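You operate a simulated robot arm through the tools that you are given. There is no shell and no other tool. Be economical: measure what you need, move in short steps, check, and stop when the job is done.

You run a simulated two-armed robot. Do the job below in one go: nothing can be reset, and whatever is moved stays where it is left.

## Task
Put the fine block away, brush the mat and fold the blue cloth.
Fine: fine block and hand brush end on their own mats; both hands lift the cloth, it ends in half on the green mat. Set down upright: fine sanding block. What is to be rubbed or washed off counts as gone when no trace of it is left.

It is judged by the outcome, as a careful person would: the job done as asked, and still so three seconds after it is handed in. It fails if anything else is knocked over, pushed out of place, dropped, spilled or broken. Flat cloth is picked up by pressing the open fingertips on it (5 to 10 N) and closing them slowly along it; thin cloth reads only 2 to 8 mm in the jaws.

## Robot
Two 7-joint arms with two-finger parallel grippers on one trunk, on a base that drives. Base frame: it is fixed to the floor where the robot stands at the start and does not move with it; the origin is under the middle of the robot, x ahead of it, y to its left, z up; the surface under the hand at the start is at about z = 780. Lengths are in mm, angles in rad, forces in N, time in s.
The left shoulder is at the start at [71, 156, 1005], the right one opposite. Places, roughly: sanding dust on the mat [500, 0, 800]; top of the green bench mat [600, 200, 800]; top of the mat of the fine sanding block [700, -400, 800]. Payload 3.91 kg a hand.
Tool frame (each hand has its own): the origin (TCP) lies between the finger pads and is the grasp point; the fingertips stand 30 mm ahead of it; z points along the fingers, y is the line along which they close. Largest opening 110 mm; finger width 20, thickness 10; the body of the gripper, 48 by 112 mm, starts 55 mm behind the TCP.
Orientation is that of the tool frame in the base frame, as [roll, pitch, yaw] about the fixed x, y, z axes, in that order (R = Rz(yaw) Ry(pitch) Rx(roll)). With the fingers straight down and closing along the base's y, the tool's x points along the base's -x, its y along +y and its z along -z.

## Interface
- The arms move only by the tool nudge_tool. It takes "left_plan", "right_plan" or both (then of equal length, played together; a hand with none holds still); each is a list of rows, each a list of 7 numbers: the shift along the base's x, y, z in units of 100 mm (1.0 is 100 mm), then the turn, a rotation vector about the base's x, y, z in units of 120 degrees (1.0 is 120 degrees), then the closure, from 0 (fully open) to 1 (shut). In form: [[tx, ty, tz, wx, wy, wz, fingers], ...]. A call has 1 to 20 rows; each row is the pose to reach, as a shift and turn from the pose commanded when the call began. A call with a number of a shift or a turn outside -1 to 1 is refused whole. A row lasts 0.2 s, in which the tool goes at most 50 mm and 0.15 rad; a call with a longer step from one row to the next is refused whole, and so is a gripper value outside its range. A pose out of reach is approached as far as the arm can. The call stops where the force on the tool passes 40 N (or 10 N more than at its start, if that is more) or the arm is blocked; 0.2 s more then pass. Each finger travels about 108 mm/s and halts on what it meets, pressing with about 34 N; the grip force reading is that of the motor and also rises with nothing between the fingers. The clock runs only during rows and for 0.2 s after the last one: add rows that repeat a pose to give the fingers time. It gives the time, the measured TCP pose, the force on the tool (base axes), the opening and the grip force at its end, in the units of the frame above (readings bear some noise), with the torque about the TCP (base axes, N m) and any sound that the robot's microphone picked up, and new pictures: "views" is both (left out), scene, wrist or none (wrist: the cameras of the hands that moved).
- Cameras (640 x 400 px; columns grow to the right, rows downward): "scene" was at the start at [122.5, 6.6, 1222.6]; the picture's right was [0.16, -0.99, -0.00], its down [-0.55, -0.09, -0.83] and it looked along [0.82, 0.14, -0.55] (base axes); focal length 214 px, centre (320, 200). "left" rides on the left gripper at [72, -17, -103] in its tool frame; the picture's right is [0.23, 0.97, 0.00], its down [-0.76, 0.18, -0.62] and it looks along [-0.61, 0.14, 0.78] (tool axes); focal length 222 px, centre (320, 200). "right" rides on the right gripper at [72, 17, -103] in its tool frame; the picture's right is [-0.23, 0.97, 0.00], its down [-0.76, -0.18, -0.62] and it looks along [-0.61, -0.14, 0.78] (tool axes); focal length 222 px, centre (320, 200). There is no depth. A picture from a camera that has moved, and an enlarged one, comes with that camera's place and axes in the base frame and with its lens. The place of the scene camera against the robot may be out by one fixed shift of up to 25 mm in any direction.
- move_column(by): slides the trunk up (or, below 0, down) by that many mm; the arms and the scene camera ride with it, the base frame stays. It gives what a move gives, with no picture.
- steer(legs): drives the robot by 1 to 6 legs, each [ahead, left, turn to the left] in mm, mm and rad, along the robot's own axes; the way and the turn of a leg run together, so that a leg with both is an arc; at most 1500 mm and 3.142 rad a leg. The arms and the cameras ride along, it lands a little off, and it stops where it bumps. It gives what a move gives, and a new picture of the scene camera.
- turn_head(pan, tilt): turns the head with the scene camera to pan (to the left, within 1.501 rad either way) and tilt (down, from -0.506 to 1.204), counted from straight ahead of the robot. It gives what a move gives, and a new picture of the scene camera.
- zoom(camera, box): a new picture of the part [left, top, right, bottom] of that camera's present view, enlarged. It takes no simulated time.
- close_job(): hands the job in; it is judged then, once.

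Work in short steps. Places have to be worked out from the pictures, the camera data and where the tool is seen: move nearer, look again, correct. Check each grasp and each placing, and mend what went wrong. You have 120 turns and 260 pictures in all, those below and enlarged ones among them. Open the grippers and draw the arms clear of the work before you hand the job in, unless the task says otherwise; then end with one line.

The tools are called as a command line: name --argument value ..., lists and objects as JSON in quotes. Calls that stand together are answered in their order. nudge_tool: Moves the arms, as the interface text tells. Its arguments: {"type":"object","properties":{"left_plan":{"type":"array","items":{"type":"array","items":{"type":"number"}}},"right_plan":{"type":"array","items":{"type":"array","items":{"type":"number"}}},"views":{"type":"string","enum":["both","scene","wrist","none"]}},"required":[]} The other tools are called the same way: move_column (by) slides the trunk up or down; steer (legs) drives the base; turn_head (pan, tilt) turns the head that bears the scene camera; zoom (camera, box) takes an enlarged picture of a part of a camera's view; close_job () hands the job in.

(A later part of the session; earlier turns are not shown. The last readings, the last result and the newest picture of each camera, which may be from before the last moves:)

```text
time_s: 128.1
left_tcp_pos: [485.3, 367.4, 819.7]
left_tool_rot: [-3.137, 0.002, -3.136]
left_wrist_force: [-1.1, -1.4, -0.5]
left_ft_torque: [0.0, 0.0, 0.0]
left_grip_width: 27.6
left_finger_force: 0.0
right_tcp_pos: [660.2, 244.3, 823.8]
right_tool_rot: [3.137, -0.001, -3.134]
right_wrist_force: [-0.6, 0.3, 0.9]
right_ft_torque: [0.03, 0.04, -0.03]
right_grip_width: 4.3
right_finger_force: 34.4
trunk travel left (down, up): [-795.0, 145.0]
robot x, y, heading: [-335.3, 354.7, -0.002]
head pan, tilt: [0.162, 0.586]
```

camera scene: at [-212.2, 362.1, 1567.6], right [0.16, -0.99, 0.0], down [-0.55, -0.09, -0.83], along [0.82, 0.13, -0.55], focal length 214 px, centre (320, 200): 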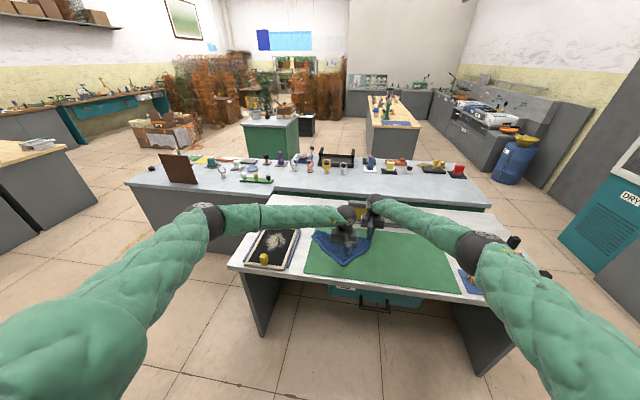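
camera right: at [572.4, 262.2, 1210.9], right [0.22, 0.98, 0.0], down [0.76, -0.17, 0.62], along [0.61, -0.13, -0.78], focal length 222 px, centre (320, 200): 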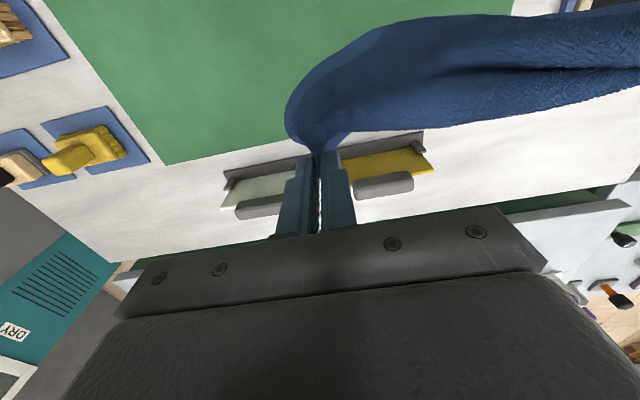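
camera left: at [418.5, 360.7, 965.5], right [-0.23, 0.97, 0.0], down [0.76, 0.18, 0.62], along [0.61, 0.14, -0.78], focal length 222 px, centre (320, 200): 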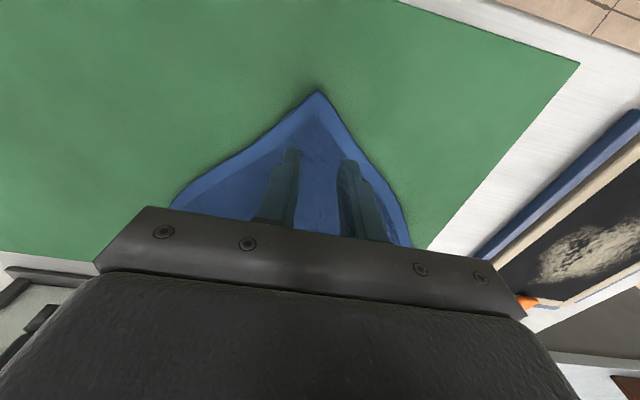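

Still none; another 2 mm.

nudge_tool --left_plan '[[0, 0, -0.01, 0, 0, 0, 0.75], [0, 0, -0.02, 0, 0, 0, 0.75], [0, 0, -0.02, 0, 0, 0, 0.75]]' --views "none"

```text
time_s: 128.9
left_tcp_pos: [484.7, 369.2, 818.5]
left_tool_rot: [-3.14, 0.001, -3.136]
left_wrist_force: [0.5, -0.1, 1.3]
left_ft_torque: [0.0, -0.01, 0.01]
left_grip_width: 27.5
left_finger_force: 0.2
right_tcp_pos: [659.9, 245.3, 822.6]
right_tool_rot: [3.138, -0.002, -3.134]
right_wrist_force: [-0.8, 0.6, 0.9]
right_ft_torque: [-0.01, 0.04, -0.04]
right_grip_width: 4.5
right_finger_force: 34.3
trunk travel left (down, up): [-795.0, 145.0]
robot x, y, heading: [-333.3, 354.7, -0.004]
head pan, tilt: [0.162, 0.586]
```

Contact is starting. I press 1–2 mm more and close slowly.

nudge_tool --left_plan '[[0, 0, -0.015, 0, 0, 0, 0.75], [0, 0, -0.015, 0, 0, 0, 0.78], [0, 0, -0.015, 0, 0, 0, 0.81], [0, 0, -0.015, 0, 0, 0, 0.84], [0, 0, -0.015, 0, 0, 0, 0.87], [0, 0, -0.015, 0, 0, 0, 0.9], [0, 0, -0.015, 0, 0, 0, 0.93], [0, 0, -0.015, 0, 0, 0, 0.96], [0, 0, -0.015, 0, 0, 0, 1], [0, 0, -0.015, 0, 0, 0, 1], [0, 0, -0.015, 0, 0, 0, 1]]' --views "wrist"

```text
time_s: 131.3
left_tcp_pos: [484.6, 368.1, 816.8]
left_tool_rot: [-3.14, 0.002, -3.135]
left_wrist_force: [1.8, 0.9, 12.0]
left_ft_torque: [0.04, -0.02, 0.01]
left_grip_width: 0.2
left_finger_force: 33.9
right_tcp_pos: [661.2, 244.5, 825.2]
right_tool_rot: [3.138, -0.002, -3.133]
right_wrist_force: [-1.5, 0.9, 0.4]
right_ft_torque: [-0.02, 0.04, -0.02]
right_grip_width: 4.2
right_finger_force: 34.5
trunk travel left (down, up): [-795.0, 145.0]
robot x, y, heading: [-335.2, 356.0, -0.003]
head pan, tilt: [0.162, 0.586]
camera left: at [412.2, 351.9, 921.3], right [-0.23, 0.97, 0.0], down [0.76, 0.18, 0.62], along [0.61, 0.14, -0.78], focal length 222 px, centre (320, 200)
```

left: 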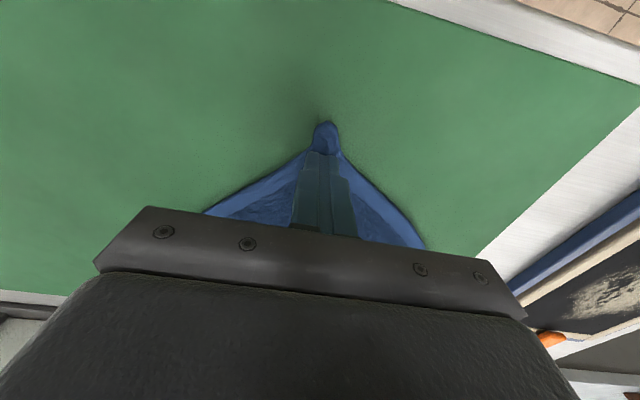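

The jaws read 0.2 mm, so the cloth slipped out. I reopen wider, move 8 mm further in and press a little more.

nudge_tool --left_plan '[[0, 0, 0.1, 0, 0, 0, 0.85], [0.08, 0, 0.15, 0, 0, 0, 0.68], [0.08, 0, 0.15, 0, 0, 0, 0.68], [0.08, 0, 0.05, 0, 0, 0, 0.68], [0.08, 0, 0, 0, 0, 0, 0.68], [0.08, 0, -0.01, 0, 0, 0, 0.68], [0.08, 0, -0.01, 0, 0, 0, 0.68]]' --views "wrist"

```text
time_s: 132.9
left_tcp_pos: [492.2, 367.3, 817.3]
left_tool_rot: [-3.14, 0.004, -3.136]
left_wrist_force: [0.1, 2.9, 8.9]
left_ft_torque: [0.13, -0.02, -0.03]
left_grip_width: 35.2
left_finger_force: 0.2
right_tcp_pos: [660.6, 245.2, 823.7]
right_tool_rot: [3.139, -0.003, -3.134]
right_wrist_force: [-1.1, 1.6, 0.5]
right_ft_torque: [0.03, -0.01, -0.02]
right_grip_width: 4.5
right_finger_force: 33.8
trunk travel left (down, up): [-795.0, 145.0]
robot x, y, heading: [-334.4, 357.2, -0.004]
head pan, tilt: [0.162, 0.586]
camera left: at [419.7, 352.1, 921.4], right [-0.23, 0.97, 0.0], down [0.76, 0.18, 0.62], along [0.61, 0.14, -0.78], focal length 222 px, centre (320, 200)
```

left: 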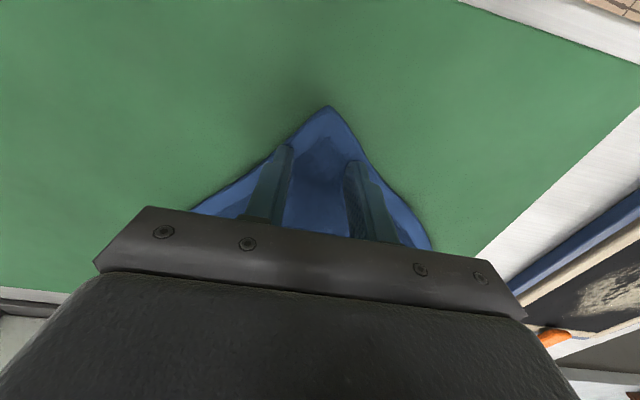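

The press is 9 N, with both fingers on the cloth. I close slowly.

nudge_tool --left_plan '[[0, 0, 0, 0, 0, 0, 0.71], [0, 0, 0, 0, 0, 0, 0.74], [0, 0, 0, 0, 0, 0, 0.77], [0, 0, 0, 0, 0, 0, 0.8], [0, 0, 0, 0, 0, 0, 0.83], [0, 0, 0, 0, 0, 0, 0.86], [0, 0, 0, 0, 0, 0, 0.89], [0, 0, 0, 0, 0, 0, 0.92], [0, 0, 0, 0, 0, 0, 0.95], [0, 0, 0, 0, 0, 0, 0.98], [0, 0, 0, 0, 0, 0, 1], [0, 0, 0, 0, 0, 0, 1]]' --views "wrist"

```text
time_s: 135.5
left_tcp_pos: [491.2, 367.6, 816.5]
left_tool_rot: [-3.141, 0.0, -3.136]
left_wrist_force: [1.6, -1.1, 12.5]
left_ft_torque: [0.03, -0.04, -0.02]
left_grip_width: 3.9
left_finger_force: 33.9
right_tcp_pos: [660.3, 244.4, 824.8]
right_tool_rot: [3.138, -0.002, -3.136]
right_wrist_force: [-1.6, 1.4, 0.3]
right_ft_torque: [0.03, 0.03, -0.05]
right_grip_width: 4.1
right_finger_force: 34.1
trunk travel left (down, up): [-795.0, 145.0]
robot x, y, heading: [-333.5, 357.8, -0.003]
head pan, tilt: [0.162, 0.586]
camera left: at [419.3, 351.9, 921.2], right [-0.23, 0.97, 0.0], down [0.76, 0.18, 0.62], along [0.61, 0.14, -0.78], focal length 222 px, centre (320, 200)
```

left: 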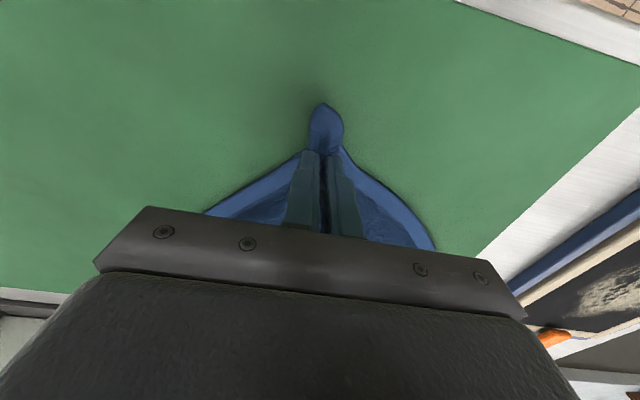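

It holds 3.9 mm, a single layer. I raise the trunk and bring the left hand level with the right while lifting, to hang the cloth by that edge.

nudge_tool --right_plan '[[0, 0, 0.2, 0, 0, 0, 1], [0, 0, 0.4, 0, 0, 0, 1], [0, 0, 0.6, 0, 0, 0, 1], [0, 0, 0.8, 0, 0, 0, 1], [0, 0, 1, 0, 0, 0, 1]]' --left_plan '[[0.05, 0, 0.2, 0, 0, 0, 1], [0.25, 0.1, 0.4, 0, 0, 0, 1], [0.5, 0.25, 0.6, 0, 0, 0, 1], [0.75, 0.4, 0.8, 0, 0, 0, 1], [1, 0.55, 1, 0, 0, 0, 1]]' --views "none"

move_column --by 144

nudge_tool --right_plan '[[0, 0, 0, 0, 0, 0, 1], [0, 0, 0, 0, 0, 0, 1], [0, 0, 0, 0, 0, 0, 1], [0, 0, 0, 0, 0, 0, 1]]' --left_plan '[[0.2, 0.05, 0, 0, 0, 0, 1], [0.4, 0.1, 0, 0, 0, 0, 1], [0.69, 0.16, 0, 0, 0, 0, 1], [0.69, 0.16, 0, 0, 0, 0, 1]]' --views "none"

zoom --camera "scene" --box '[270, 180, 430, 290]'

```text
time_s: 136.7
left_tcp_pos: [590.8, 423.7, 914.3]
left_tool_rot: [3.141, 0.001, -3.137]
left_wrist_force: [-0.9, 0.0, -0.1]
left_ft_torque: [0.01, 0.02, 0.0]
left_grip_width: 3.3
left_finger_force: 33.9
right_tcp_pos: [660.7, 245.8, 923.4]
right_tool_rot: [3.14, -0.002, -3.136]
right_wrist_force: [-0.2, 0.4, -0.2]
right_ft_torque: [0.02, -0.01, -0.03]
right_grip_width: 4.5
right_finger_force: 33.9
trunk travel left (down, up): [-795.0, 145.0]
robot x, y, heading: [-337.5, 356.4, -0.003]
head pan, tilt: [0.162, 0.586]
```

```text
time_s: 138.4
left_tcp_pos: [591.2, 423.3, 1059.5]
left_tool_rot: [3.141, 0.002, -3.135]
left_wrist_force: [0.7, -1.0, -0.5]
left_ft_torque: [-0.02, 0.01, -0.03]
left_grip_width: 3.5
left_finger_force: 34.0
right_tcp_pos: [661.9, 247.2, 1065.8]
right_tool_rot: [3.137, -0.003, -3.134]
right_wrist_force: [0.6, 0.2, 0.2]
right_ft_torque: [0.03, 0.01, -0.03]
right_grip_width: 4.1
right_finger_force: 33.8
trunk travel left (down, up): [-939.0, 1.0]
robot x, y, heading: [-335.7, 355.6, -0.003]
head pan, tilt: [0.162, 0.586]
```

```text
time_s: 139.4
left_tcp_pos: [661.9, 439.0, 1059.6]
left_tool_rot: [-3.137, 0.001, -3.136]
left_wrist_force: [-1.2, -5.5, -0.2]
left_ft_torque: [-0.19, 0.02, -0.13]
left_grip_width: 3.6
left_finger_force: 33.8
right_tcp_pos: [660.9, 247.8, 1066.7]
right_tool_rot: [3.139, -0.004, -3.133]
right_wrist_force: [0.4, 6.2, 0.7]
right_ft_torque: [0.16, -0.04, -0.17]
right_grip_width: 4.4
right_finger_force: 33.8
trunk travel left (down, up): [-939.0, 1.0]
robot x, y, heading: [-336.7, 356.5, -0.006]
head pan, tilt: [0.162, 0.586]
```

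```text
3.64 times, centred on (350, 235) of scene
camera zoom: at [-212.6, 362.1, 1711.6], right [0.16, -0.99, 0.0], down [-0.55, -0.09, -0.83], along [0.82, 0.13, -0.55], focal length 780 px, centre (211, 73)
```

zoom: 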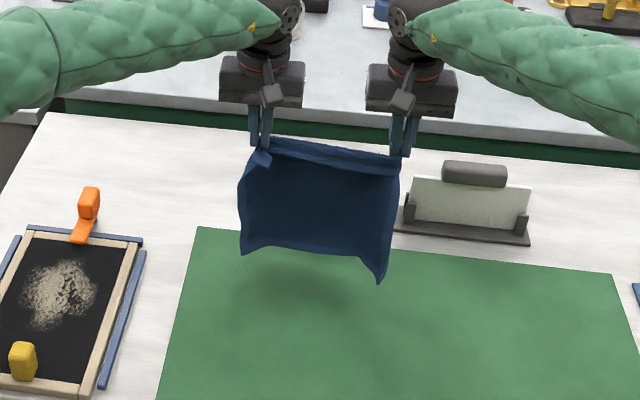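

The cloth hangs cleanly by one edge, taut between both hands. I level the left hand and turn it so that its pinched corner points outwards.

nudge_tool --left_plan '[[0, 0, 0.03, 0, 0, -0.06, 1], [0, 0, 0.07, 0, 0, -0.12, 1], [0, 0, 0.07, 0, 0, -0.18, 1], [0, 0, 0.07, 0, 0, -0.24, 1], [0, 0, 0.07, 0, 0, -0.3, 1], [0, 0, 0.07, 0, 0, -0.36, 1], [0, 0, 0.07, 0, 0, -0.42, 1], [0, 0, 0.07, 0, 0, -0.42, 1]]' --views "wrist"

zoom --camera "scene" --box '[270, 180, 430, 290]'

zoom --camera "right" --box '[0, 0, 640, 400]'

```text
time_s: 141.2
left_tcp_pos: [661.2, 438.9, 1067.0]
left_tool_rot: [-3.139, 0.001, 2.645]
left_wrist_force: [0.2, -2.6, 0.3]
left_ft_torque: [-0.08, -0.02, 0.05]
left_grip_width: 3.3
left_finger_force: 34.2
left hand out of reach, approached as far as the arm can: row 5, 6, 7, 8
right_tcp_pos: [660.3, 246.2, 1066.9]
right_tool_rot: [3.138, -0.003, -3.136]
right_wrist_force: [1.0, 2.6, 0.3]
right_ft_torque: [0.04, -0.03, -0.09]
right_grip_width: 3.9
right_finger_force: 33.9
trunk travel left (down, up): [-939.0, 1.0]
robot x, y, heading: [-329.8, 353.2, -0.0]
head pan, tilt: [0.162, 0.586]
camera left: at [590.0, 459.6, 1170.9], right [0.26, 0.96, 0.0], down [0.75, -0.21, 0.62], along [0.6, -0.17, -0.78], focal length 222 px, centre (320, 200)
```

left: 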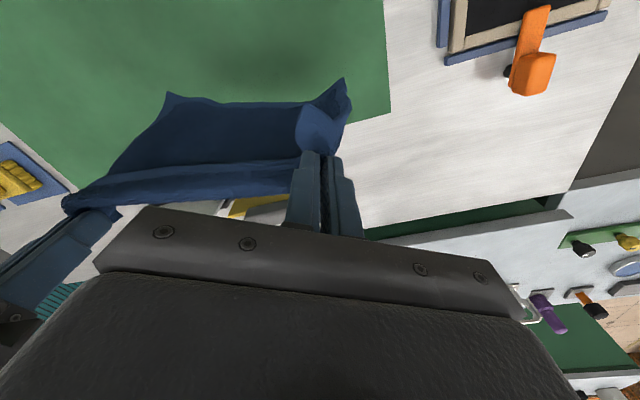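

```text
3.64 times, centred on (350, 235) of scene
camera zoom: at [-212.3, 361.7, 1711.6], right [0.16, -0.99, 0.0], down [-0.55, -0.09, -0.83], along [0.82, 0.13, -0.55], focal length 780 px, centre (211, 73)
```

zoom: 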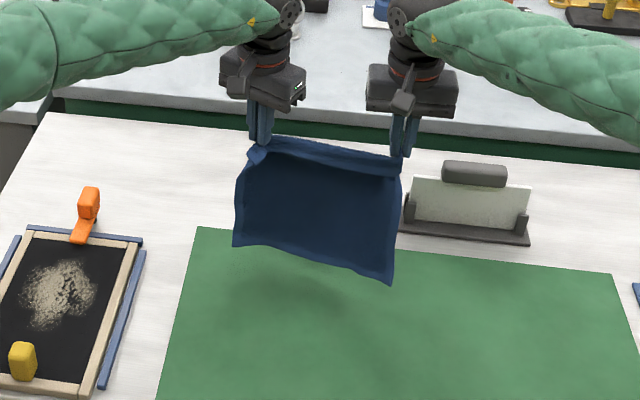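

```text
1.00 times, centred on (320, 200) of right (not enlarged: the box is as wide or as high as the picture)
camera zoom: at [590.1, 260.8, 1170.9], right [0.22, 0.98, 0.0], down [0.76, -0.17, 0.62], along [0.61, -0.13, -0.78], focal length 222 px, centre (320, 200)
```

zoom: 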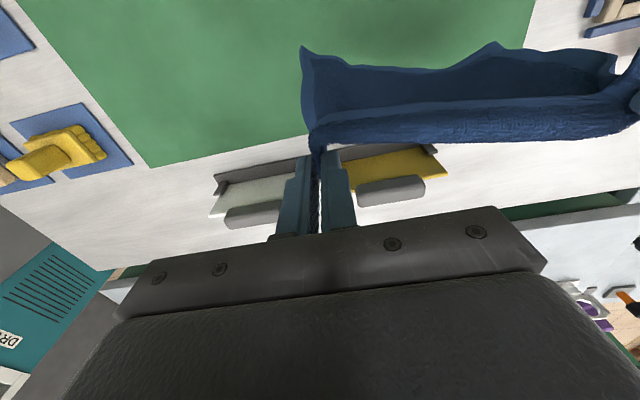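

The free hem naturally swings towards me, so I'll fold that way: lay the lower half forward, then bring the held edge back towards me. The left corner already points the right way; I turn the right hand so that its corner points outwards too.

nudge_tool --right_plan '[[0, 0, 0, 0, 0, -0.07, 1], [0, 0, 0, 0, 0, -0.14, 1], [0, 0, 0, 0, 0, -0.21, 1], [0, 0, 0, 0, 0, -0.28, 1], [0, 0, 0, 0, 0, -0.35, 1], [0, 0, 0, 0, 0, -0.42, 1], [0, 0, 0, 0, 0, -0.49, 1], [0, 0, 0, 0, 0, -0.56, 1], [0, 0, 0, 0, 0, -0.63, 1], [0, 0, 0, 0, 0, -0.7, 1], [0, 0, 0, 0, 0, -0.77, 1], [0, 0, 0, 0, 0, -0.84, 1]]' --views "wrist"

zoom --camera "scene" --box '[270, 180, 430, 290]'

```text
time_s: 143.8
left_tcp_pos: [662.3, 438.8, 1067.0]
left_tool_rot: [-3.14, 0.002, 2.643]
left_wrist_force: [0.1, 0.5, 0.8]
left_ft_torque: [0.0, 0.03, 0.08]
left_grip_width: 3.2
left_finger_force: 34.2
right_tcp_pos: [662.9, 246.7, 1066.8]
right_tool_rot: [3.138, -0.001, 1.388]
right_wrist_force: [-0.6, -0.8, 0.0]
right_ft_torque: [0.0, 0.0, 0.07]
right_grip_width: 4.4
right_finger_force: 33.4
trunk travel left (down, up): [-939.0, 1.0]
robot x, y, heading: [-334.0, 355.1, -0.002]
head pan, tilt: [0.162, 0.586]
camera right: at [692.6, 313.1, 1171.0], right [0.92, -0.4, 0.0], down [-0.32, -0.72, 0.62], along [-0.25, -0.57, -0.78], focal length 222 px, centre (320, 200)
```

right: 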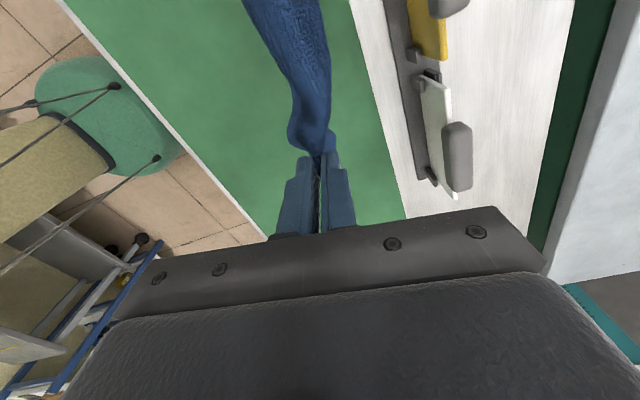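

```text
3.64 times, centred on (350, 235) of scene
camera zoom: at [-212.1, 361.7, 1711.6], right [0.16, -0.99, 0.0], down [-0.55, -0.09, -0.83], along [0.82, 0.13, -0.55], focal length 780 px, centre (211, 73)
```

zoom: 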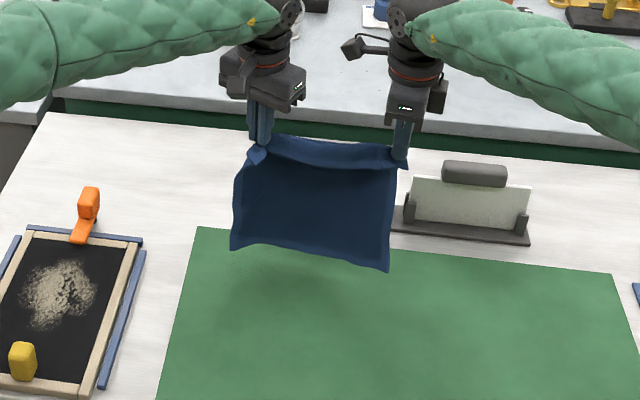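

The right corner now points outwards. I drive back 90 mm, lower until the hem touches, then lay the lower half forward.

steer --legs '[[-90, 0, 0]]'

nudge_tool --right_plan '[[0, 0, -0.1, 0, 0, 0, 1], [0, 0, -0.25, 0, 0, 0, 1], [0.08, 0, -0.38, 0, 0, 0, 1], [0.18, 0, -0.5, 0, 0, 0, 1], [0.3, 0, -0.63, 0, 0, 0, 1], [0.42, 0, -0.76, 0, 0, 0, 1], [0.54, 0, -0.88, 0, 0, 0, 1], [0.65, 0, -1, 0, 0, 0, 1]]' --left_plan '[[0, 0, -0.1, 0, 0, 0, 1], [0, 0, -0.25, 0, 0, 0, 1], [0.08, 0, -0.38, 0, 0, 0, 1], [0.18, 0, -0.5, 0, 0, 0, 1], [0.3, 0, -0.63, 0, 0, 0, 1], [0.42, 0, -0.76, 0, 0, 0, 1], [0.54, 0, -0.88, 0, 0, 0, 1], [0.65, 0, -1, 0, 0, 0, 1]]' --views "none"

zoom --camera "scene" --box '[270, 190, 430, 290]'

zoom --camera "left" --box '[0, 0, 640, 400]'

```text
time_s: 144.9
left_tcp_pos: [579.4, 438.6, 1059.6]
left_tool_rot: [-3.137, -0.007, 2.644]
left_wrist_force: [0.2, -1.5, 0.3]
left_ft_torque: [0.05, 0.01, 0.06]
left_grip_width: 3.4
left_finger_force: 34.2
right_tcp_pos: [580.4, 245.3, 1060.3]
right_tool_rot: [-3.137, 0.001, 1.388]
right_wrist_force: [-0.3, -0.7, -0.2]
right_ft_torque: [-0.06, -0.05, 0.07]
right_grip_width: 3.8
right_finger_force: 34.0
trunk travel left (down, up): [-939.0, 1.0]
robot x, y, heading: [-424.7, 354.6, -0.003]
head pan, tilt: [0.162, 0.586]
camera scene: at [-280.9, 361.3, 1710.7], right [0.16, -0.99, 0.0], down [-0.56, -0.09, -0.83], along [0.81, 0.13, -0.56], focal length 214 px, centre (320, 200)
```

scene: 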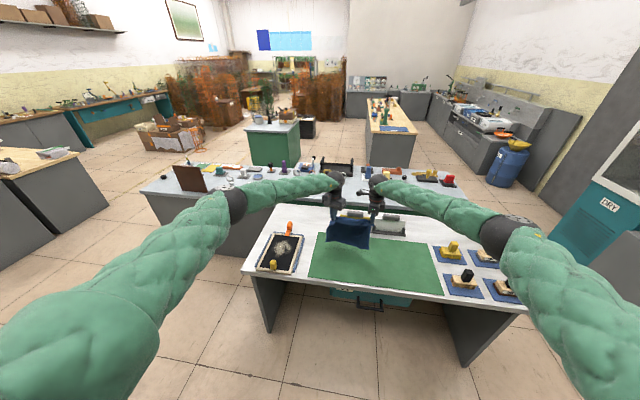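

```text
time_s: 146.8
left_tcp_pos: [577.3, 438.3, 1031.4]
left_tool_rot: [-3.139, 0.004, 2.646]
left_wrist_force: [0.1, 0.4, -0.9]
left_ft_torque: [-0.04, 0.03, 0.05]
left_grip_width: 3.1
left_finger_force: 34.1
left hand out of reach, approached as far as the arm can: row 4, 5, 6, 7, 8
right_tcp_pos: [626.5, 245.0, 970.0]
right_tool_rot: [3.136, -0.002, 1.387]
right_wrist_force: [-0.2, 1.1, -0.4]
right_ft_torque: [0.0, 0.01, 0.05]
right_grip_width: 4.1
right_finger_force: 34.2
right hand out of reach, approached as far as the arm can: row 8
trunk travel left (down, up): [-939.0, 1.0]
robot x, y, heading: [-423.6, 355.1, -0.001]
head pan, tilt: [0.162, 0.586]
```

```text
4.00 times, centred on (350, 240) of scene
camera zoom: at [-299.9, 363.2, 1711.4], right [0.16, -0.99, 0.0], down [-0.55, -0.09, -0.83], along [0.82, 0.13, -0.56], focal length 858 px, centre (200, 40)
```

zoom: 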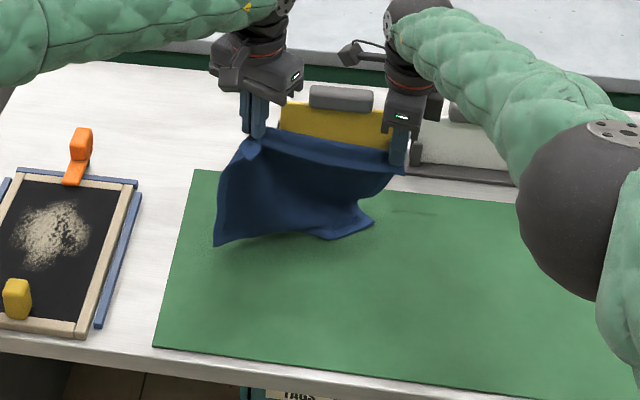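

```text
1.00 times, centred on (320, 200) of left (not enlarged: the box is as wide or as high as the picture)
camera zoom: at [504.9, 459.0, 1135.4], right [0.26, 0.96, 0.0], down [0.75, -0.2, 0.63], along [0.6, -0.17, -0.78], focal length 222 px, centre (320, 200)
```

zoom: 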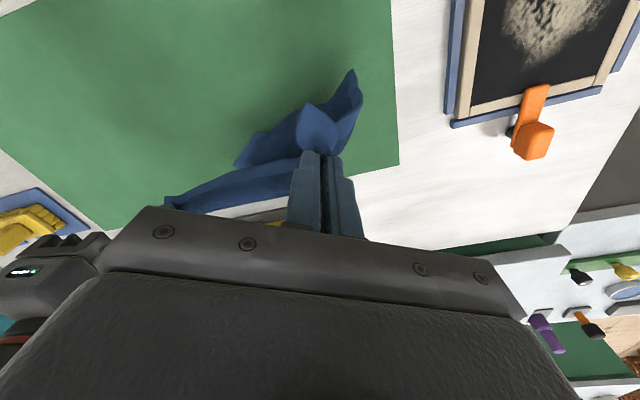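

The arms ran out of reach at this distance. I level the right hand again, draw both hands in by 100 mm and drive 110 mm closer, so the laying stays within reach.

nudge_tool --right_plan '[[-0.12, 0, 0.2, 0, 0, 0, 1], [-0.25, 0, 0.4, 0, 0, 0, 1], [-0.37, 0, 0.6, 0, 0, 0, 1], [-0.49, 0, 0.8, 0, 0, 0, 1], [-0.49, 0, 0.9, 0, 0, 0, 1]]' --left_plan '[[0, 0, 0.05, 0, 0, 0, 1], [0, 0, 0.1, 0, 0, 0, 1], [0, 0, 0.15, 0, 0, 0, 1], [0, 0, 0.22, 0, 0, 0, 1], [0, 0, 0.29, 0, 0, 0, 1]]' --views "none"

nudge_tool --right_plan '[[-0.2, 0, 0, 0, 0, 0, 1], [-0.4, 0, 0, 0, 0, 0, 1], [-0.6, 0, 0, 0, 0, 0, 1], [-0.8, 0, 0, 0, 0, 0, 1], [-1, 0, 0, 0, 0, 0, 1]]' --left_plan '[[-0.2, 0, 0, 0, 0, 0, 1], [-0.4, 0, 0, 0, 0, 0, 1], [-0.6, 0, 0, 0, 0, 0, 1], [-0.8, 0, 0, 0, 0, 0, 1], [-1, 0, 0, 0, 0, 0, 1]]' --views "none"

steer --legs '[[110, 0, 0]]'

zoom --camera "scene" --box '[270, 180, 430, 290]'

```text
time_s: 147.9
left_tcp_pos: [577.2, 440.6, 1063.1]
left_tool_rot: [-3.14, 0.004, 2.644]
left_wrist_force: [0.5, -0.2, 0.5]
left_ft_torque: [0.01, 0.0, 0.09]
left_grip_width: 3.1
left_finger_force: 34.2
right_tcp_pos: [576.3, 244.9, 1061.1]
right_tool_rot: [3.133, -0.002, 1.386]
right_wrist_force: [-0.6, 1.1, -0.6]
right_ft_torque: [-0.03, 0.0, 0.07]
right_grip_width: 4.3
right_finger_force: 34.3
trunk travel left (down, up): [-939.0, 1.0]
robot x, y, heading: [-425.1, 353.5, -0.006]
head pan, tilt: [0.162, 0.586]
```

```text
time_s: 149.2
left_tcp_pos: [477.5, 438.8, 1062.1]
left_tool_rot: [3.141, 0.005, 2.648]
left_wrist_force: [0.3, -0.6, -0.8]
left_ft_torque: [0.03, 0.01, 0.1]
left_grip_width: 3.0
left_finger_force: 34.0
right_tcp_pos: [476.3, 244.8, 1061.5]
right_tool_rot: [3.135, -0.002, 1.387]
right_wrist_force: [0.1, 0.0, -0.2]
right_ft_torque: [0.02, -0.06, 0.11]
right_grip_width: 3.9
right_finger_force: 34.1
trunk travel left (down, up): [-939.0, 1.0]
robot x, y, heading: [-427.4, 359.1, -0.002]
head pan, tilt: [0.162, 0.586]
```

```text
time_s: 150.4
left_tcp_pos: [586.4, 439.9, 1065.5]
left_tool_rot: [3.139, 0.008, 2.647]
left_wrist_force: [-0.3, 0.4, -0.4]
left_ft_torque: [-0.01, 0.01, 0.11]
left_grip_width: 3.6
left_finger_force: 34.2
right_tcp_pos: [584.9, 246.4, 1066.0]
right_tool_rot: [3.131, -0.004, 1.389]
right_wrist_force: [0.0, 0.1, 0.9]
right_ft_torque: [-0.03, 0.01, 0.13]
right_grip_width: 4.2
right_finger_force: 34.1
trunk travel left (down, up): [-939.0, 1.0]
robot x, y, heading: [-310.7, 356.0, -0.005]
head pan, tilt: [0.162, 0.586]
camera scene: at [-195.8, 361.5, 1712.4], right [0.16, -0.99, 0.0], down [-0.54, -0.09, -0.83], along [0.82, 0.13, -0.55], focal length 214 px, centre (320, 200)
```

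scene: 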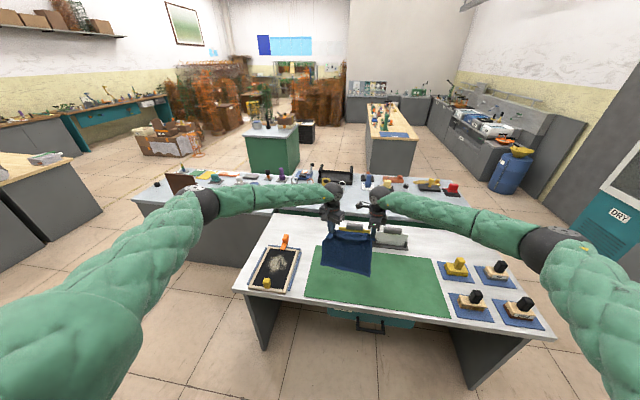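

```text
3.64 times, centred on (350, 235) of scene
camera zoom: at [-195.8, 361.5, 1712.4], right [0.16, -0.99, 0.0], down [-0.54, -0.09, -0.83], along [0.82, 0.13, -0.55], focal length 780 px, centre (211, 73)
```

zoom: 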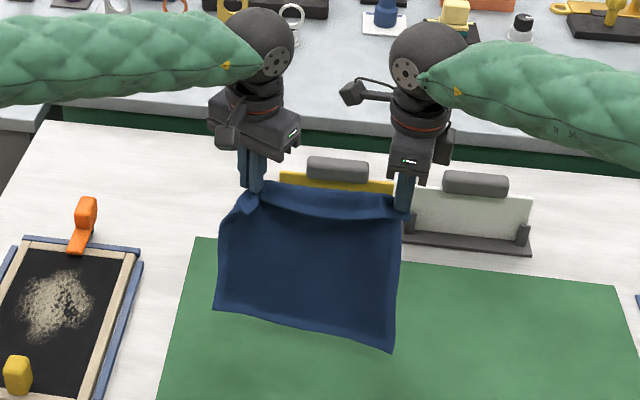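

The cloth hangs cleanly again. Now I lower and move forward so the lower half is laid down.

nudge_tool --right_plan '[[0, 0, -0.12, 0, 0, 0, 1], [0, 0, -0.27, 0, 0, 0, 1], [0.06, 0, -0.4, 0, 0, 0, 1], [0.15, 0, -0.52, 0, 0, 0, 1], [0.26, 0, -0.64, 0, 0, 0, 1], [0.38, 0, -0.76, 0, 0, 0, 1], [0.5, 0, -0.88, 0, 0, 0, 1], [0.62, 0, -1, 0, 0, 0, 1]]' --left_plan '[[0, 0, -0.12, 0, 0, 0, 1], [0, 0, -0.27, 0, 0, 0, 1], [0.06, 0, -0.4, 0, 0, 0, 1], [0.15, 0, -0.52, 0, 0, 0, 1], [0.26, 0, -0.64, 0, 0, 0, 1], [0.38, 0, -0.76, 0, 0, 0, 1], [0.5, 0, -0.88, 0, 0, 0, 1], [0.62, 0, -1, 0, 0, 0, 1]]' --views "none"

zoom --camera "scene" --box '[270, 190, 430, 290]'

zoom --camera "left" --box '[0, 0, 640, 400]'

```text
time_s: 152.2
left_tcp_pos: [652.8, 438.4, 961.3]
left_tool_rot: [3.14, 0.003, 2.646]
left_wrist_force: [-0.1, 0.3, -0.4]
left_ft_torque: [0.03, 0.04, 0.1]
left_grip_width: 3.5
left_finger_force: 33.9
right_tcp_pos: [652.6, 244.8, 961.4]
right_tool_rot: [3.133, -0.003, 1.39]
right_wrist_force: [-0.3, -0.4, -0.3]
right_ft_torque: [0.01, -0.02, 0.1]
right_grip_width: 3.7
right_finger_force: 34.1
trunk travel left (down, up): [-939.0, 1.0]
robot x, y, heading: [-311.2, 359.7, -0.004]
head pan, tilt: [0.162, 0.586]
```

```text
4.00 times, centred on (350, 240) of scene
camera zoom: at [-188.9, 361.4, 1711.6], right [0.16, -0.99, 0.0], down [-0.55, -0.09, -0.83], along [0.82, 0.13, -0.55], focal length 858 px, centre (200, 40)
```

zoom: 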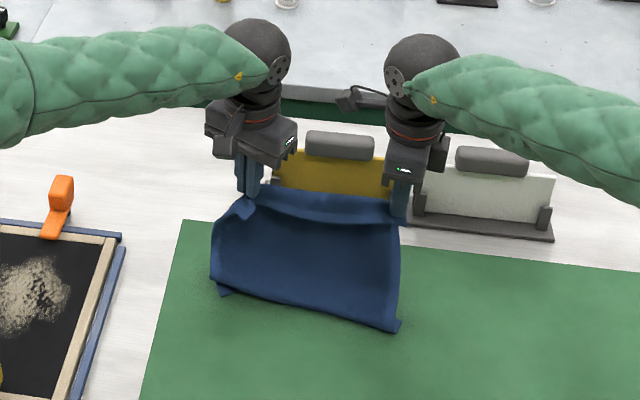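

```text
1.00 times, centred on (320, 200) of left (not enlarged: the box is as wide or as high as the picture)
camera zoom: at [581.0, 459.4, 1065.2], right [0.26, 0.96, 0.0], down [0.75, -0.2, 0.63], along [0.6, -0.17, -0.78], focal length 222 px, centre (320, 200)
```

zoom: 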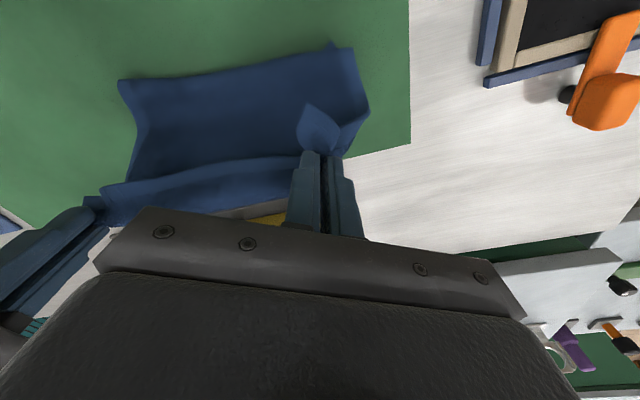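

The hem touches down at x≈573–609, which would put the far fold just past the mat. I lift, move 40 mm nearer and lay again.

nudge_tool --right_plan '[[-0.2, 0, 0.3, 0, 0, 0, 1], [-0.5, 0, 0.6, 0, 0, 0, 1], [-0.8, 0, 0.9, 0, 0, 0, 1], [-1, 0, 0.95, 0, 0, 0, 1], [-1, 0, 0.95, 0, 0, 0, 1], [-1, 0, 0.95, 0, 0, 0, 1], [-1, 0, 0.95, 0, 0, 0, 1]]' --left_plan '[[-0.2, 0, 0.3, 0, 0, 0, 1], [-0.5, 0, 0.6, 0, 0, 0, 1], [-0.8, 0, 0.9, 0, 0, 0, 1], [-1, 0, 0.95, 0, 0, 0, 1], [-1, 0, 0.95, 0, 0, 0, 1], [-1, 0, 0.95, 0, 0, 0, 1], [-1, 0, 0.95, 0, 0, 0, 1]]' --views "none"

nudge_tool --right_plan '[[0, 0, -0.12, 0, 0, 0, 1], [0, 0, -0.24, 0, 0, 0, 1], [0.08, 0, -0.36, 0, 0, 0, 1], [0.2, 0, -0.48, 0, 0, 0, 1], [0.35, 0, -0.6, 0, 0, 0, 1], [0.5, 0, -0.72, 0, 0, 0, 1], [0.65, 0, -0.86, 0, 0, 0, 1], [0.8, 0, -1, 0, 0, 0, 1]]' --left_plan '[[0, 0, -0.12, 0, 0, 0, 1], [-0.1, 0, -0.24, 0, 0, 0, 1], [-0.02, 0, -0.36, 0, 0, 0, 1], [0.1, 0, -0.48, 0, 0, 0, 1], [0.25, 0, -0.6, 0, 0, 0, 1], [0.4, 0, -0.72, 0, 0, 0, 1], [0.55, 0, -0.86, 0, 0, 0, 1], [0.7, 0, -1, 0, 0, 0, 1]]' --views "none"

zoom --camera "scene" --box '[270, 190, 430, 290]'

zoom --camera "left" --box '[0, 0, 640, 400]'

```text
time_s: 153.8
left_tcp_pos: [551.3, 439.6, 1059.1]
left_tool_rot: [3.14, 0.005, 2.645]
left_wrist_force: [0.8, -0.9, 0.3]
left_ft_torque: [0.0, 0.02, 0.08]
left_grip_width: 3.3
left_finger_force: 33.6
right_tcp_pos: [551.4, 245.9, 1054.8]
right_tool_rot: [3.135, -0.001, 1.389]
right_wrist_force: [0.5, -0.6, -0.1]
right_ft_torque: [-0.05, 0.01, 0.04]
right_grip_width: 4.0
right_finger_force: 34.5
trunk travel left (down, up): [-939.0, 1.0]
robot x, y, heading: [-314.2, 357.3, -0.002]
head pan, tilt: [0.162, 0.586]
```

```text
time_s: 155.6
left_tcp_pos: [624.4, 437.7, 957.1]
left_tool_rot: [-3.141, 0.002, 2.644]
left_wrist_force: [0.9, 0.7, -0.1]
left_ft_torque: [0.0, 0.02, 0.07]
left_grip_width: 3.6
left_finger_force: 33.8
right_tcp_pos: [632.3, 245.2, 954.6]
right_tool_rot: [3.134, -0.002, 1.388]
right_wrist_force: [1.4, 0.3, -0.3]
right_ft_torque: [0.01, 0.04, 0.07]
right_grip_width: 4.1
right_finger_force: 33.6
trunk travel left (down, up): [-939.0, 1.0]
robot x, y, heading: [-314.9, 353.8, -0.0]
head pan, tilt: [0.162, 0.586]
```

```text
4.00 times, centred on (350, 240) of scene
camera zoom: at [-188.7, 361.4, 1711.5], right [0.16, -0.99, 0.0], down [-0.55, -0.09, -0.83], along [0.82, 0.13, -0.55], focal length 858 px, centre (200, 40)
```

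zoom: 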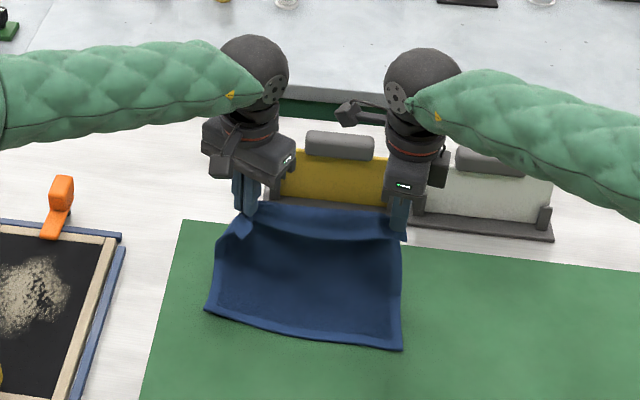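

```text
1.00 times, centred on (320, 200) of left (not enlarged: the box is as wide or as high as the picture)
camera zoom: at [552.4, 459.3, 1060.8], right [0.26, 0.96, 0.0], down [0.75, -0.2, 0.63], along [0.6, -0.17, -0.78], focal length 222 px, centre (320, 200)
```

zoom: 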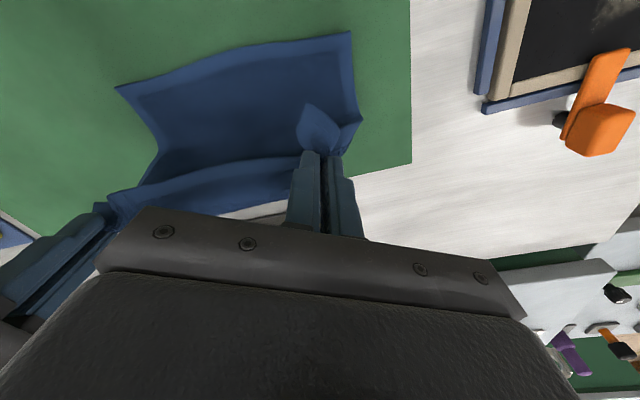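

Very good: the hem lies straight at x≈548 (right) to 568 (left). I continue forward to above the fold line, then start back in an arc towards me.

nudge_tool --right_plan '[[0.1, 0, -0.08, 0, 0, 0, 1], [0.2, 0, -0.14, 0, 0, 0, 1], [0.3, 0, -0.2, 0, 0, 0, 1], [0.3, 0, -0.24, 0, 0, 0, 1], [0.15, 0, -0.28, 0, 0, 0, 1], [-0.05, 0, -0.34, 0, 0, 0, 1], [-0.25, 0, -0.44, 0, 0, 0, 1]]' --left_plan '[[0.15, 0, -0.08, 0, 0, 0, 1], [0.3, 0, -0.14, 0, 0, 0, 1], [0.46, 0, -0.2, 0, 0, 0, 1], [0.46, 0, -0.24, 0, 0, 0, 1], [0.32, 0, -0.28, 0, 0, 0, 1], [0.14, 0, -0.34, 0, 0, 0, 1], [-0.04, 0, -0.44, 0, 0, 0, 1]]' --views "none"

zoom --camera "scene" --box '[270, 190, 430, 290]'

zoom --camera "left" --box '[0, 0, 640, 400]'

```text
time_s: 157.2
left_tcp_pos: [620.1, 439.0, 913.5]
left_tool_rot: [3.14, 0.004, 2.647]
left_wrist_force: [0.3, 0.2, 0.0]
left_ft_torque: [0.02, -0.02, 0.12]
left_grip_width: 3.4
left_finger_force: 33.8
left hand out of reach, approached as far as the arm can: row 3, 4
right_tcp_pos: [608.2, 245.3, 911.5]
right_tool_rot: [3.134, -0.002, 1.388]
right_wrist_force: [-0.5, -0.4, 0.8]
right_ft_torque: [-0.03, -0.01, 0.03]
right_grip_width: 4.1
right_finger_force: 34.1
trunk travel left (down, up): [-939.0, 1.0]
robot x, y, heading: [-313.9, 352.7, -0.004]
head pan, tilt: [0.162, 0.586]
```

```text
4.00 times, centred on (350, 240) of scene
camera zoom: at [-190.3, 361.6, 1711.7], right [0.16, -0.99, 0.0], down [-0.55, -0.09, -0.83], along [0.82, 0.13, -0.55], focal length 858 px, centre (200, 40)
```

zoom: 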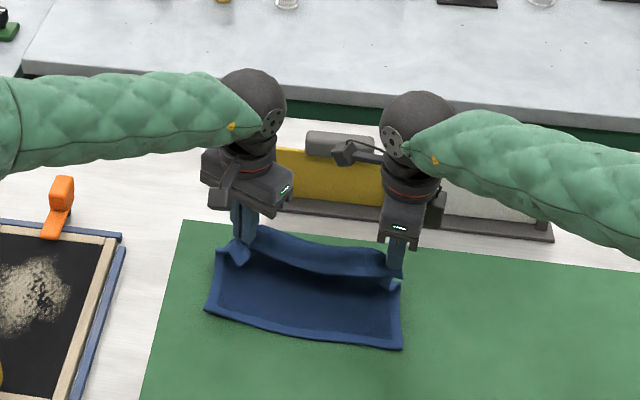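

```text
1.00 times, centred on (320, 200) of left (not enlarged: the box is as wide or as high as the picture)
camera zoom: at [546.5, 459.9, 1017.4], right [0.26, 0.96, 0.0], down [0.75, -0.2, 0.63], along [0.6, -0.17, -0.78], focal length 222 px, centre (320, 200)
```

zoom: 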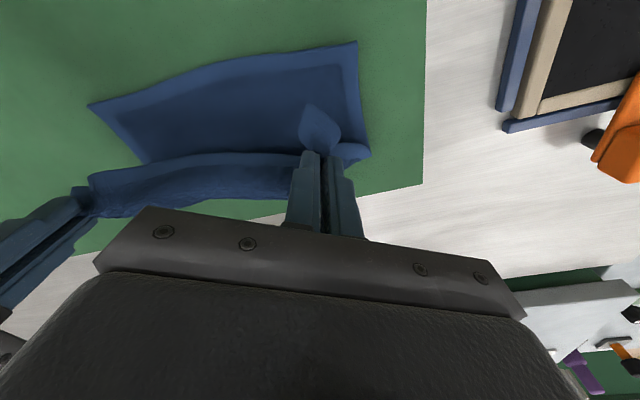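

The top layer is coming over well. I bring the held edge down onto the free hem.

nudge_tool --right_plan '[[-0.15, 0, -0.12, 0, 0, 0, 1], [-0.28, 0, -0.3, 0, 0, 0, 1], [-0.38, 0, -0.48, 0, 0, 0, 1], [-0.44, 0, -0.65, 0, 0, 0, 1], [-0.48, 0, -0.8, 0, 0, 0, 1], [-0.48, 0, -0.87, 0, 0, 0, 1]]' --left_plan '[[-0.12, 0, -0.12, 0, 0, 0, 1], [-0.22, 0, -0.3, 0, 0, 0, 1], [-0.29, 0, -0.48, 0, 0, 0, 1], [-0.33, 0, -0.65, 0, 0, 0, 1], [-0.36, 0, -0.8, 0, 0, 0, 1], [-0.36, 0, -0.89, 0, 0, 0, 1]]' --views "none"

zoom --camera "scene" --box '[270, 190, 430, 290]'

zoom --camera "left" --box '[0, 0, 640, 400]'

zoom --camera "right" --box '[0, 0, 640, 400]'

```text
time_s: 158.6
left_tcp_pos: [582.0, 440.6, 824.1]
left_tool_rot: [3.14, 0.007, 2.647]
left_wrist_force: [0.3, -0.1, 2.5]
left_ft_torque: [-0.02, -0.02, 0.05]
left_grip_width: 3.0
left_finger_force: 33.9
right_tcp_pos: [558.0, 244.9, 825.5]
right_tool_rot: [3.135, -0.003, 1.389]
right_wrist_force: [-0.5, -0.1, 1.7]
right_ft_torque: [0.03, 0.0, 0.06]
right_grip_width: 4.1
right_finger_force: 33.9
trunk travel left (down, up): [-939.0, 1.0]
robot x, y, heading: [-311.6, 355.0, 0.0]
head pan, tilt: [0.162, 0.586]
```

```text
4.00 times, centred on (350, 240) of scene
camera zoom: at [-190.3, 361.3, 1711.8], right [0.16, -0.99, 0.0], down [-0.55, -0.09, -0.83], along [0.82, 0.13, -0.55], focal length 858 px, centre (200, 40)
```

zoom: 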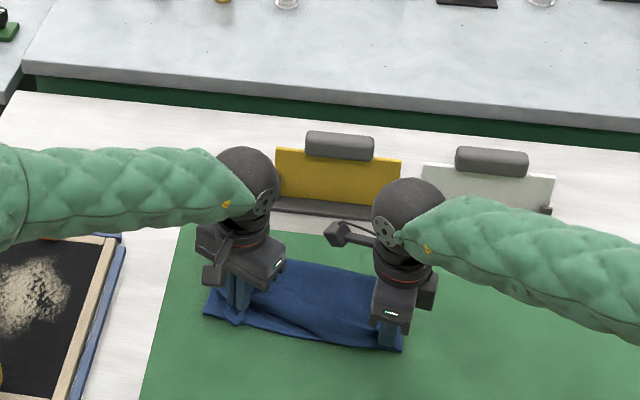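

```text
1.00 times, centred on (320, 200) of left (not enlarged: the box is as wide or as high as the picture)
camera zoom: at [510.3, 460.4, 928.6], right [0.26, 0.96, 0.0], down [0.75, -0.2, 0.63], along [0.61, -0.17, -0.78], focal length 222 px, centre (320, 200)
```

zoom: 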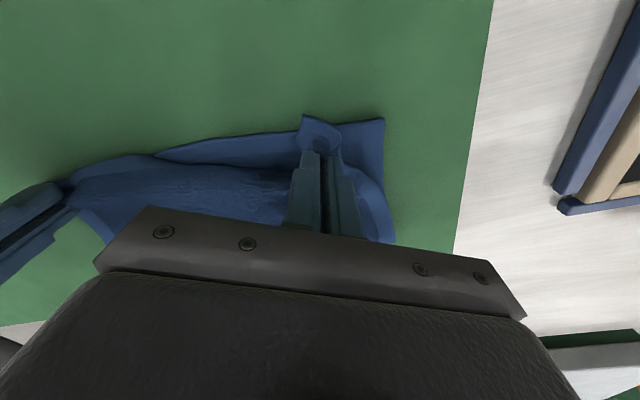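

```text
1.00 times, centred on (320, 200) of right (not enlarged: the box is as wide or as high as the picture)
camera zoom: at [587.4, 311.8, 929.9], right [0.92, -0.4, 0.01], down [-0.32, -0.72, 0.62], along [-0.24, -0.57, -0.78], focal length 222 px, centre (320, 200)
```

zoom: 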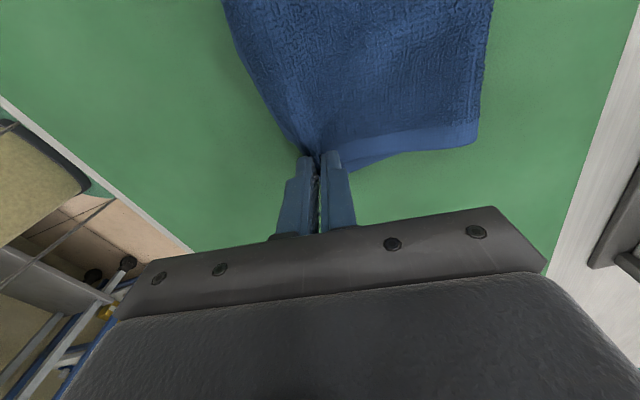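

The edge is over the hem. I turn the left corner further outwards, then open both hands and rise.

nudge_tool --left_plan '[[0, 0, 0.05, 0, 0, -0.06, 1], [0, 0.02, 0.05, 0, 0, -0.12, 1], [0, 0.03, 0.05, 0, 0, -0.18, 1], [0, 0.04, 0.05, 0, 0, -0.24, 1], [0, 0.05, 0.02, 0, 0, -0.24, 1], [0, 0.05, 0, 0, 0, -0.24, 1], [0, 0.05, 0, 0, 0, -0.24, 0.85], [0, 0.05, 0, 0, 0, -0.24, 0.7], [0, 0.05, 0, 0, 0, -0.24, 0.7], [0, 0.05, 0.2, 0, 0, -0.24, 0.7], [0, 0.05, 0.6, 0, 0, -0.24, 0.7], [0, 0.05, 1, 0, 0, -0.24, 0.7]]' --right_plan '[[0, 0, 0, 0, 0, 0, 1], [0, 0, 0, 0, 0, 0, 1], [0, 0, 0, 0, 0, 0, 1], [0, 0, 0, 0, 0, 0, 1], [0, 0, 0, 0, 0, 0, 1], [0, 0, 0, 0, 0, 0, 1], [0, 0, 0, 0, 0, 0, 0.85], [0, 0, 0, 0, 0, 0, 0.7], [0, 0, 0, 0, 0, 0, 0.7], [0, 0, 0.2, 0, 0, 0, 0.7], [0, 0, 0.6, 0, 0, 0, 0.7], [0, 0, 1, 0, 0, 0, 0.7]]' --views "wrist"

zoom --camera "scene" --box '[270, 205, 410, 293]'

```text
time_s: 161.2
left_tcp_pos: [570.7, 443.0, 856.2]
left_tool_rot: [-3.141, 0.006, 2.459]
left_wrist_force: [0.0, -0.8, 0.6]
left_ft_torque: [0.0, -0.05, 0.0]
left_grip_width: 33.1
left_finger_force: 0.1
left hand out of reach, approached as far as the arm can: row 2, 3, 4, 5, 6, 7, 8, 9, 10, 11, 12
right_tcp_pos: [559.7, 245.5, 926.5]
right_tool_rot: [3.133, -0.001, 1.39]
right_wrist_force: [0.1, -1.5, -0.6]
right_ft_torque: [0.01, 0.01, 0.01]
right_grip_width: 33.0
right_finger_force: 0.0
trunk travel left (down, up): [-939.0, 1.0]
robot x, y, heading: [-312.0, 354.5, 0.001]
head pan, tilt: [0.162, 0.586]
camera right: at [589.4, 312.9, 1030.7], right [0.92, -0.4, 0.01], down [-0.32, -0.72, 0.62], along [-0.24, -0.57, -0.78], focal length 222 px, centre (320, 200)
camera left: at [504.3, 476.0, 960.8], right [0.44, 0.9, 0.0], down [0.7, -0.34, 0.63], along [0.56, -0.28, -0.78], focal length 222 px, centre (320, 200)
```

right: 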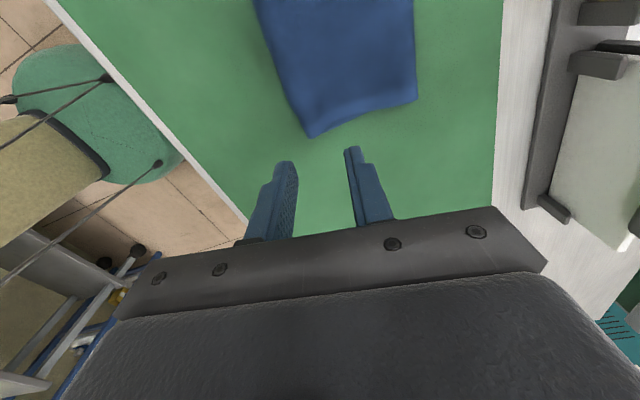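
left: 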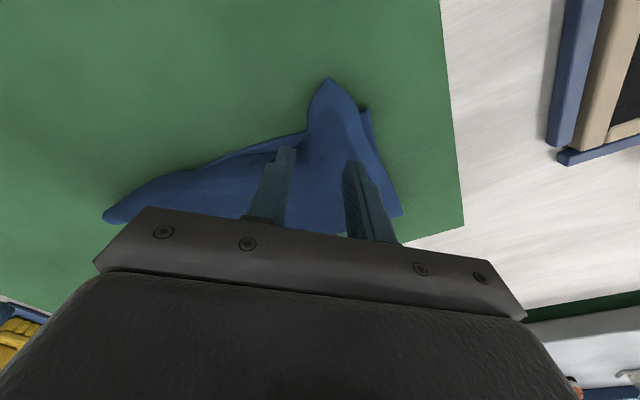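

```text
4.55 times, centred on (340, 249) of scene
camera zoom: at [-190.5, 361.5, 1711.6], right [0.16, -0.99, 0.0], down [-0.55, -0.09, -0.83], along [0.82, 0.13, -0.55], focal length 975 px, centre (229, -23)
```

zoom: 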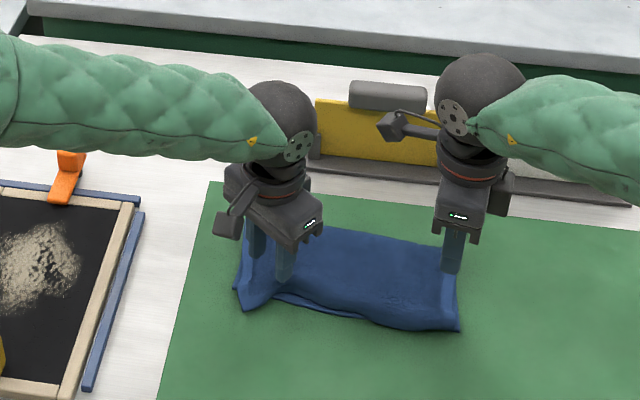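

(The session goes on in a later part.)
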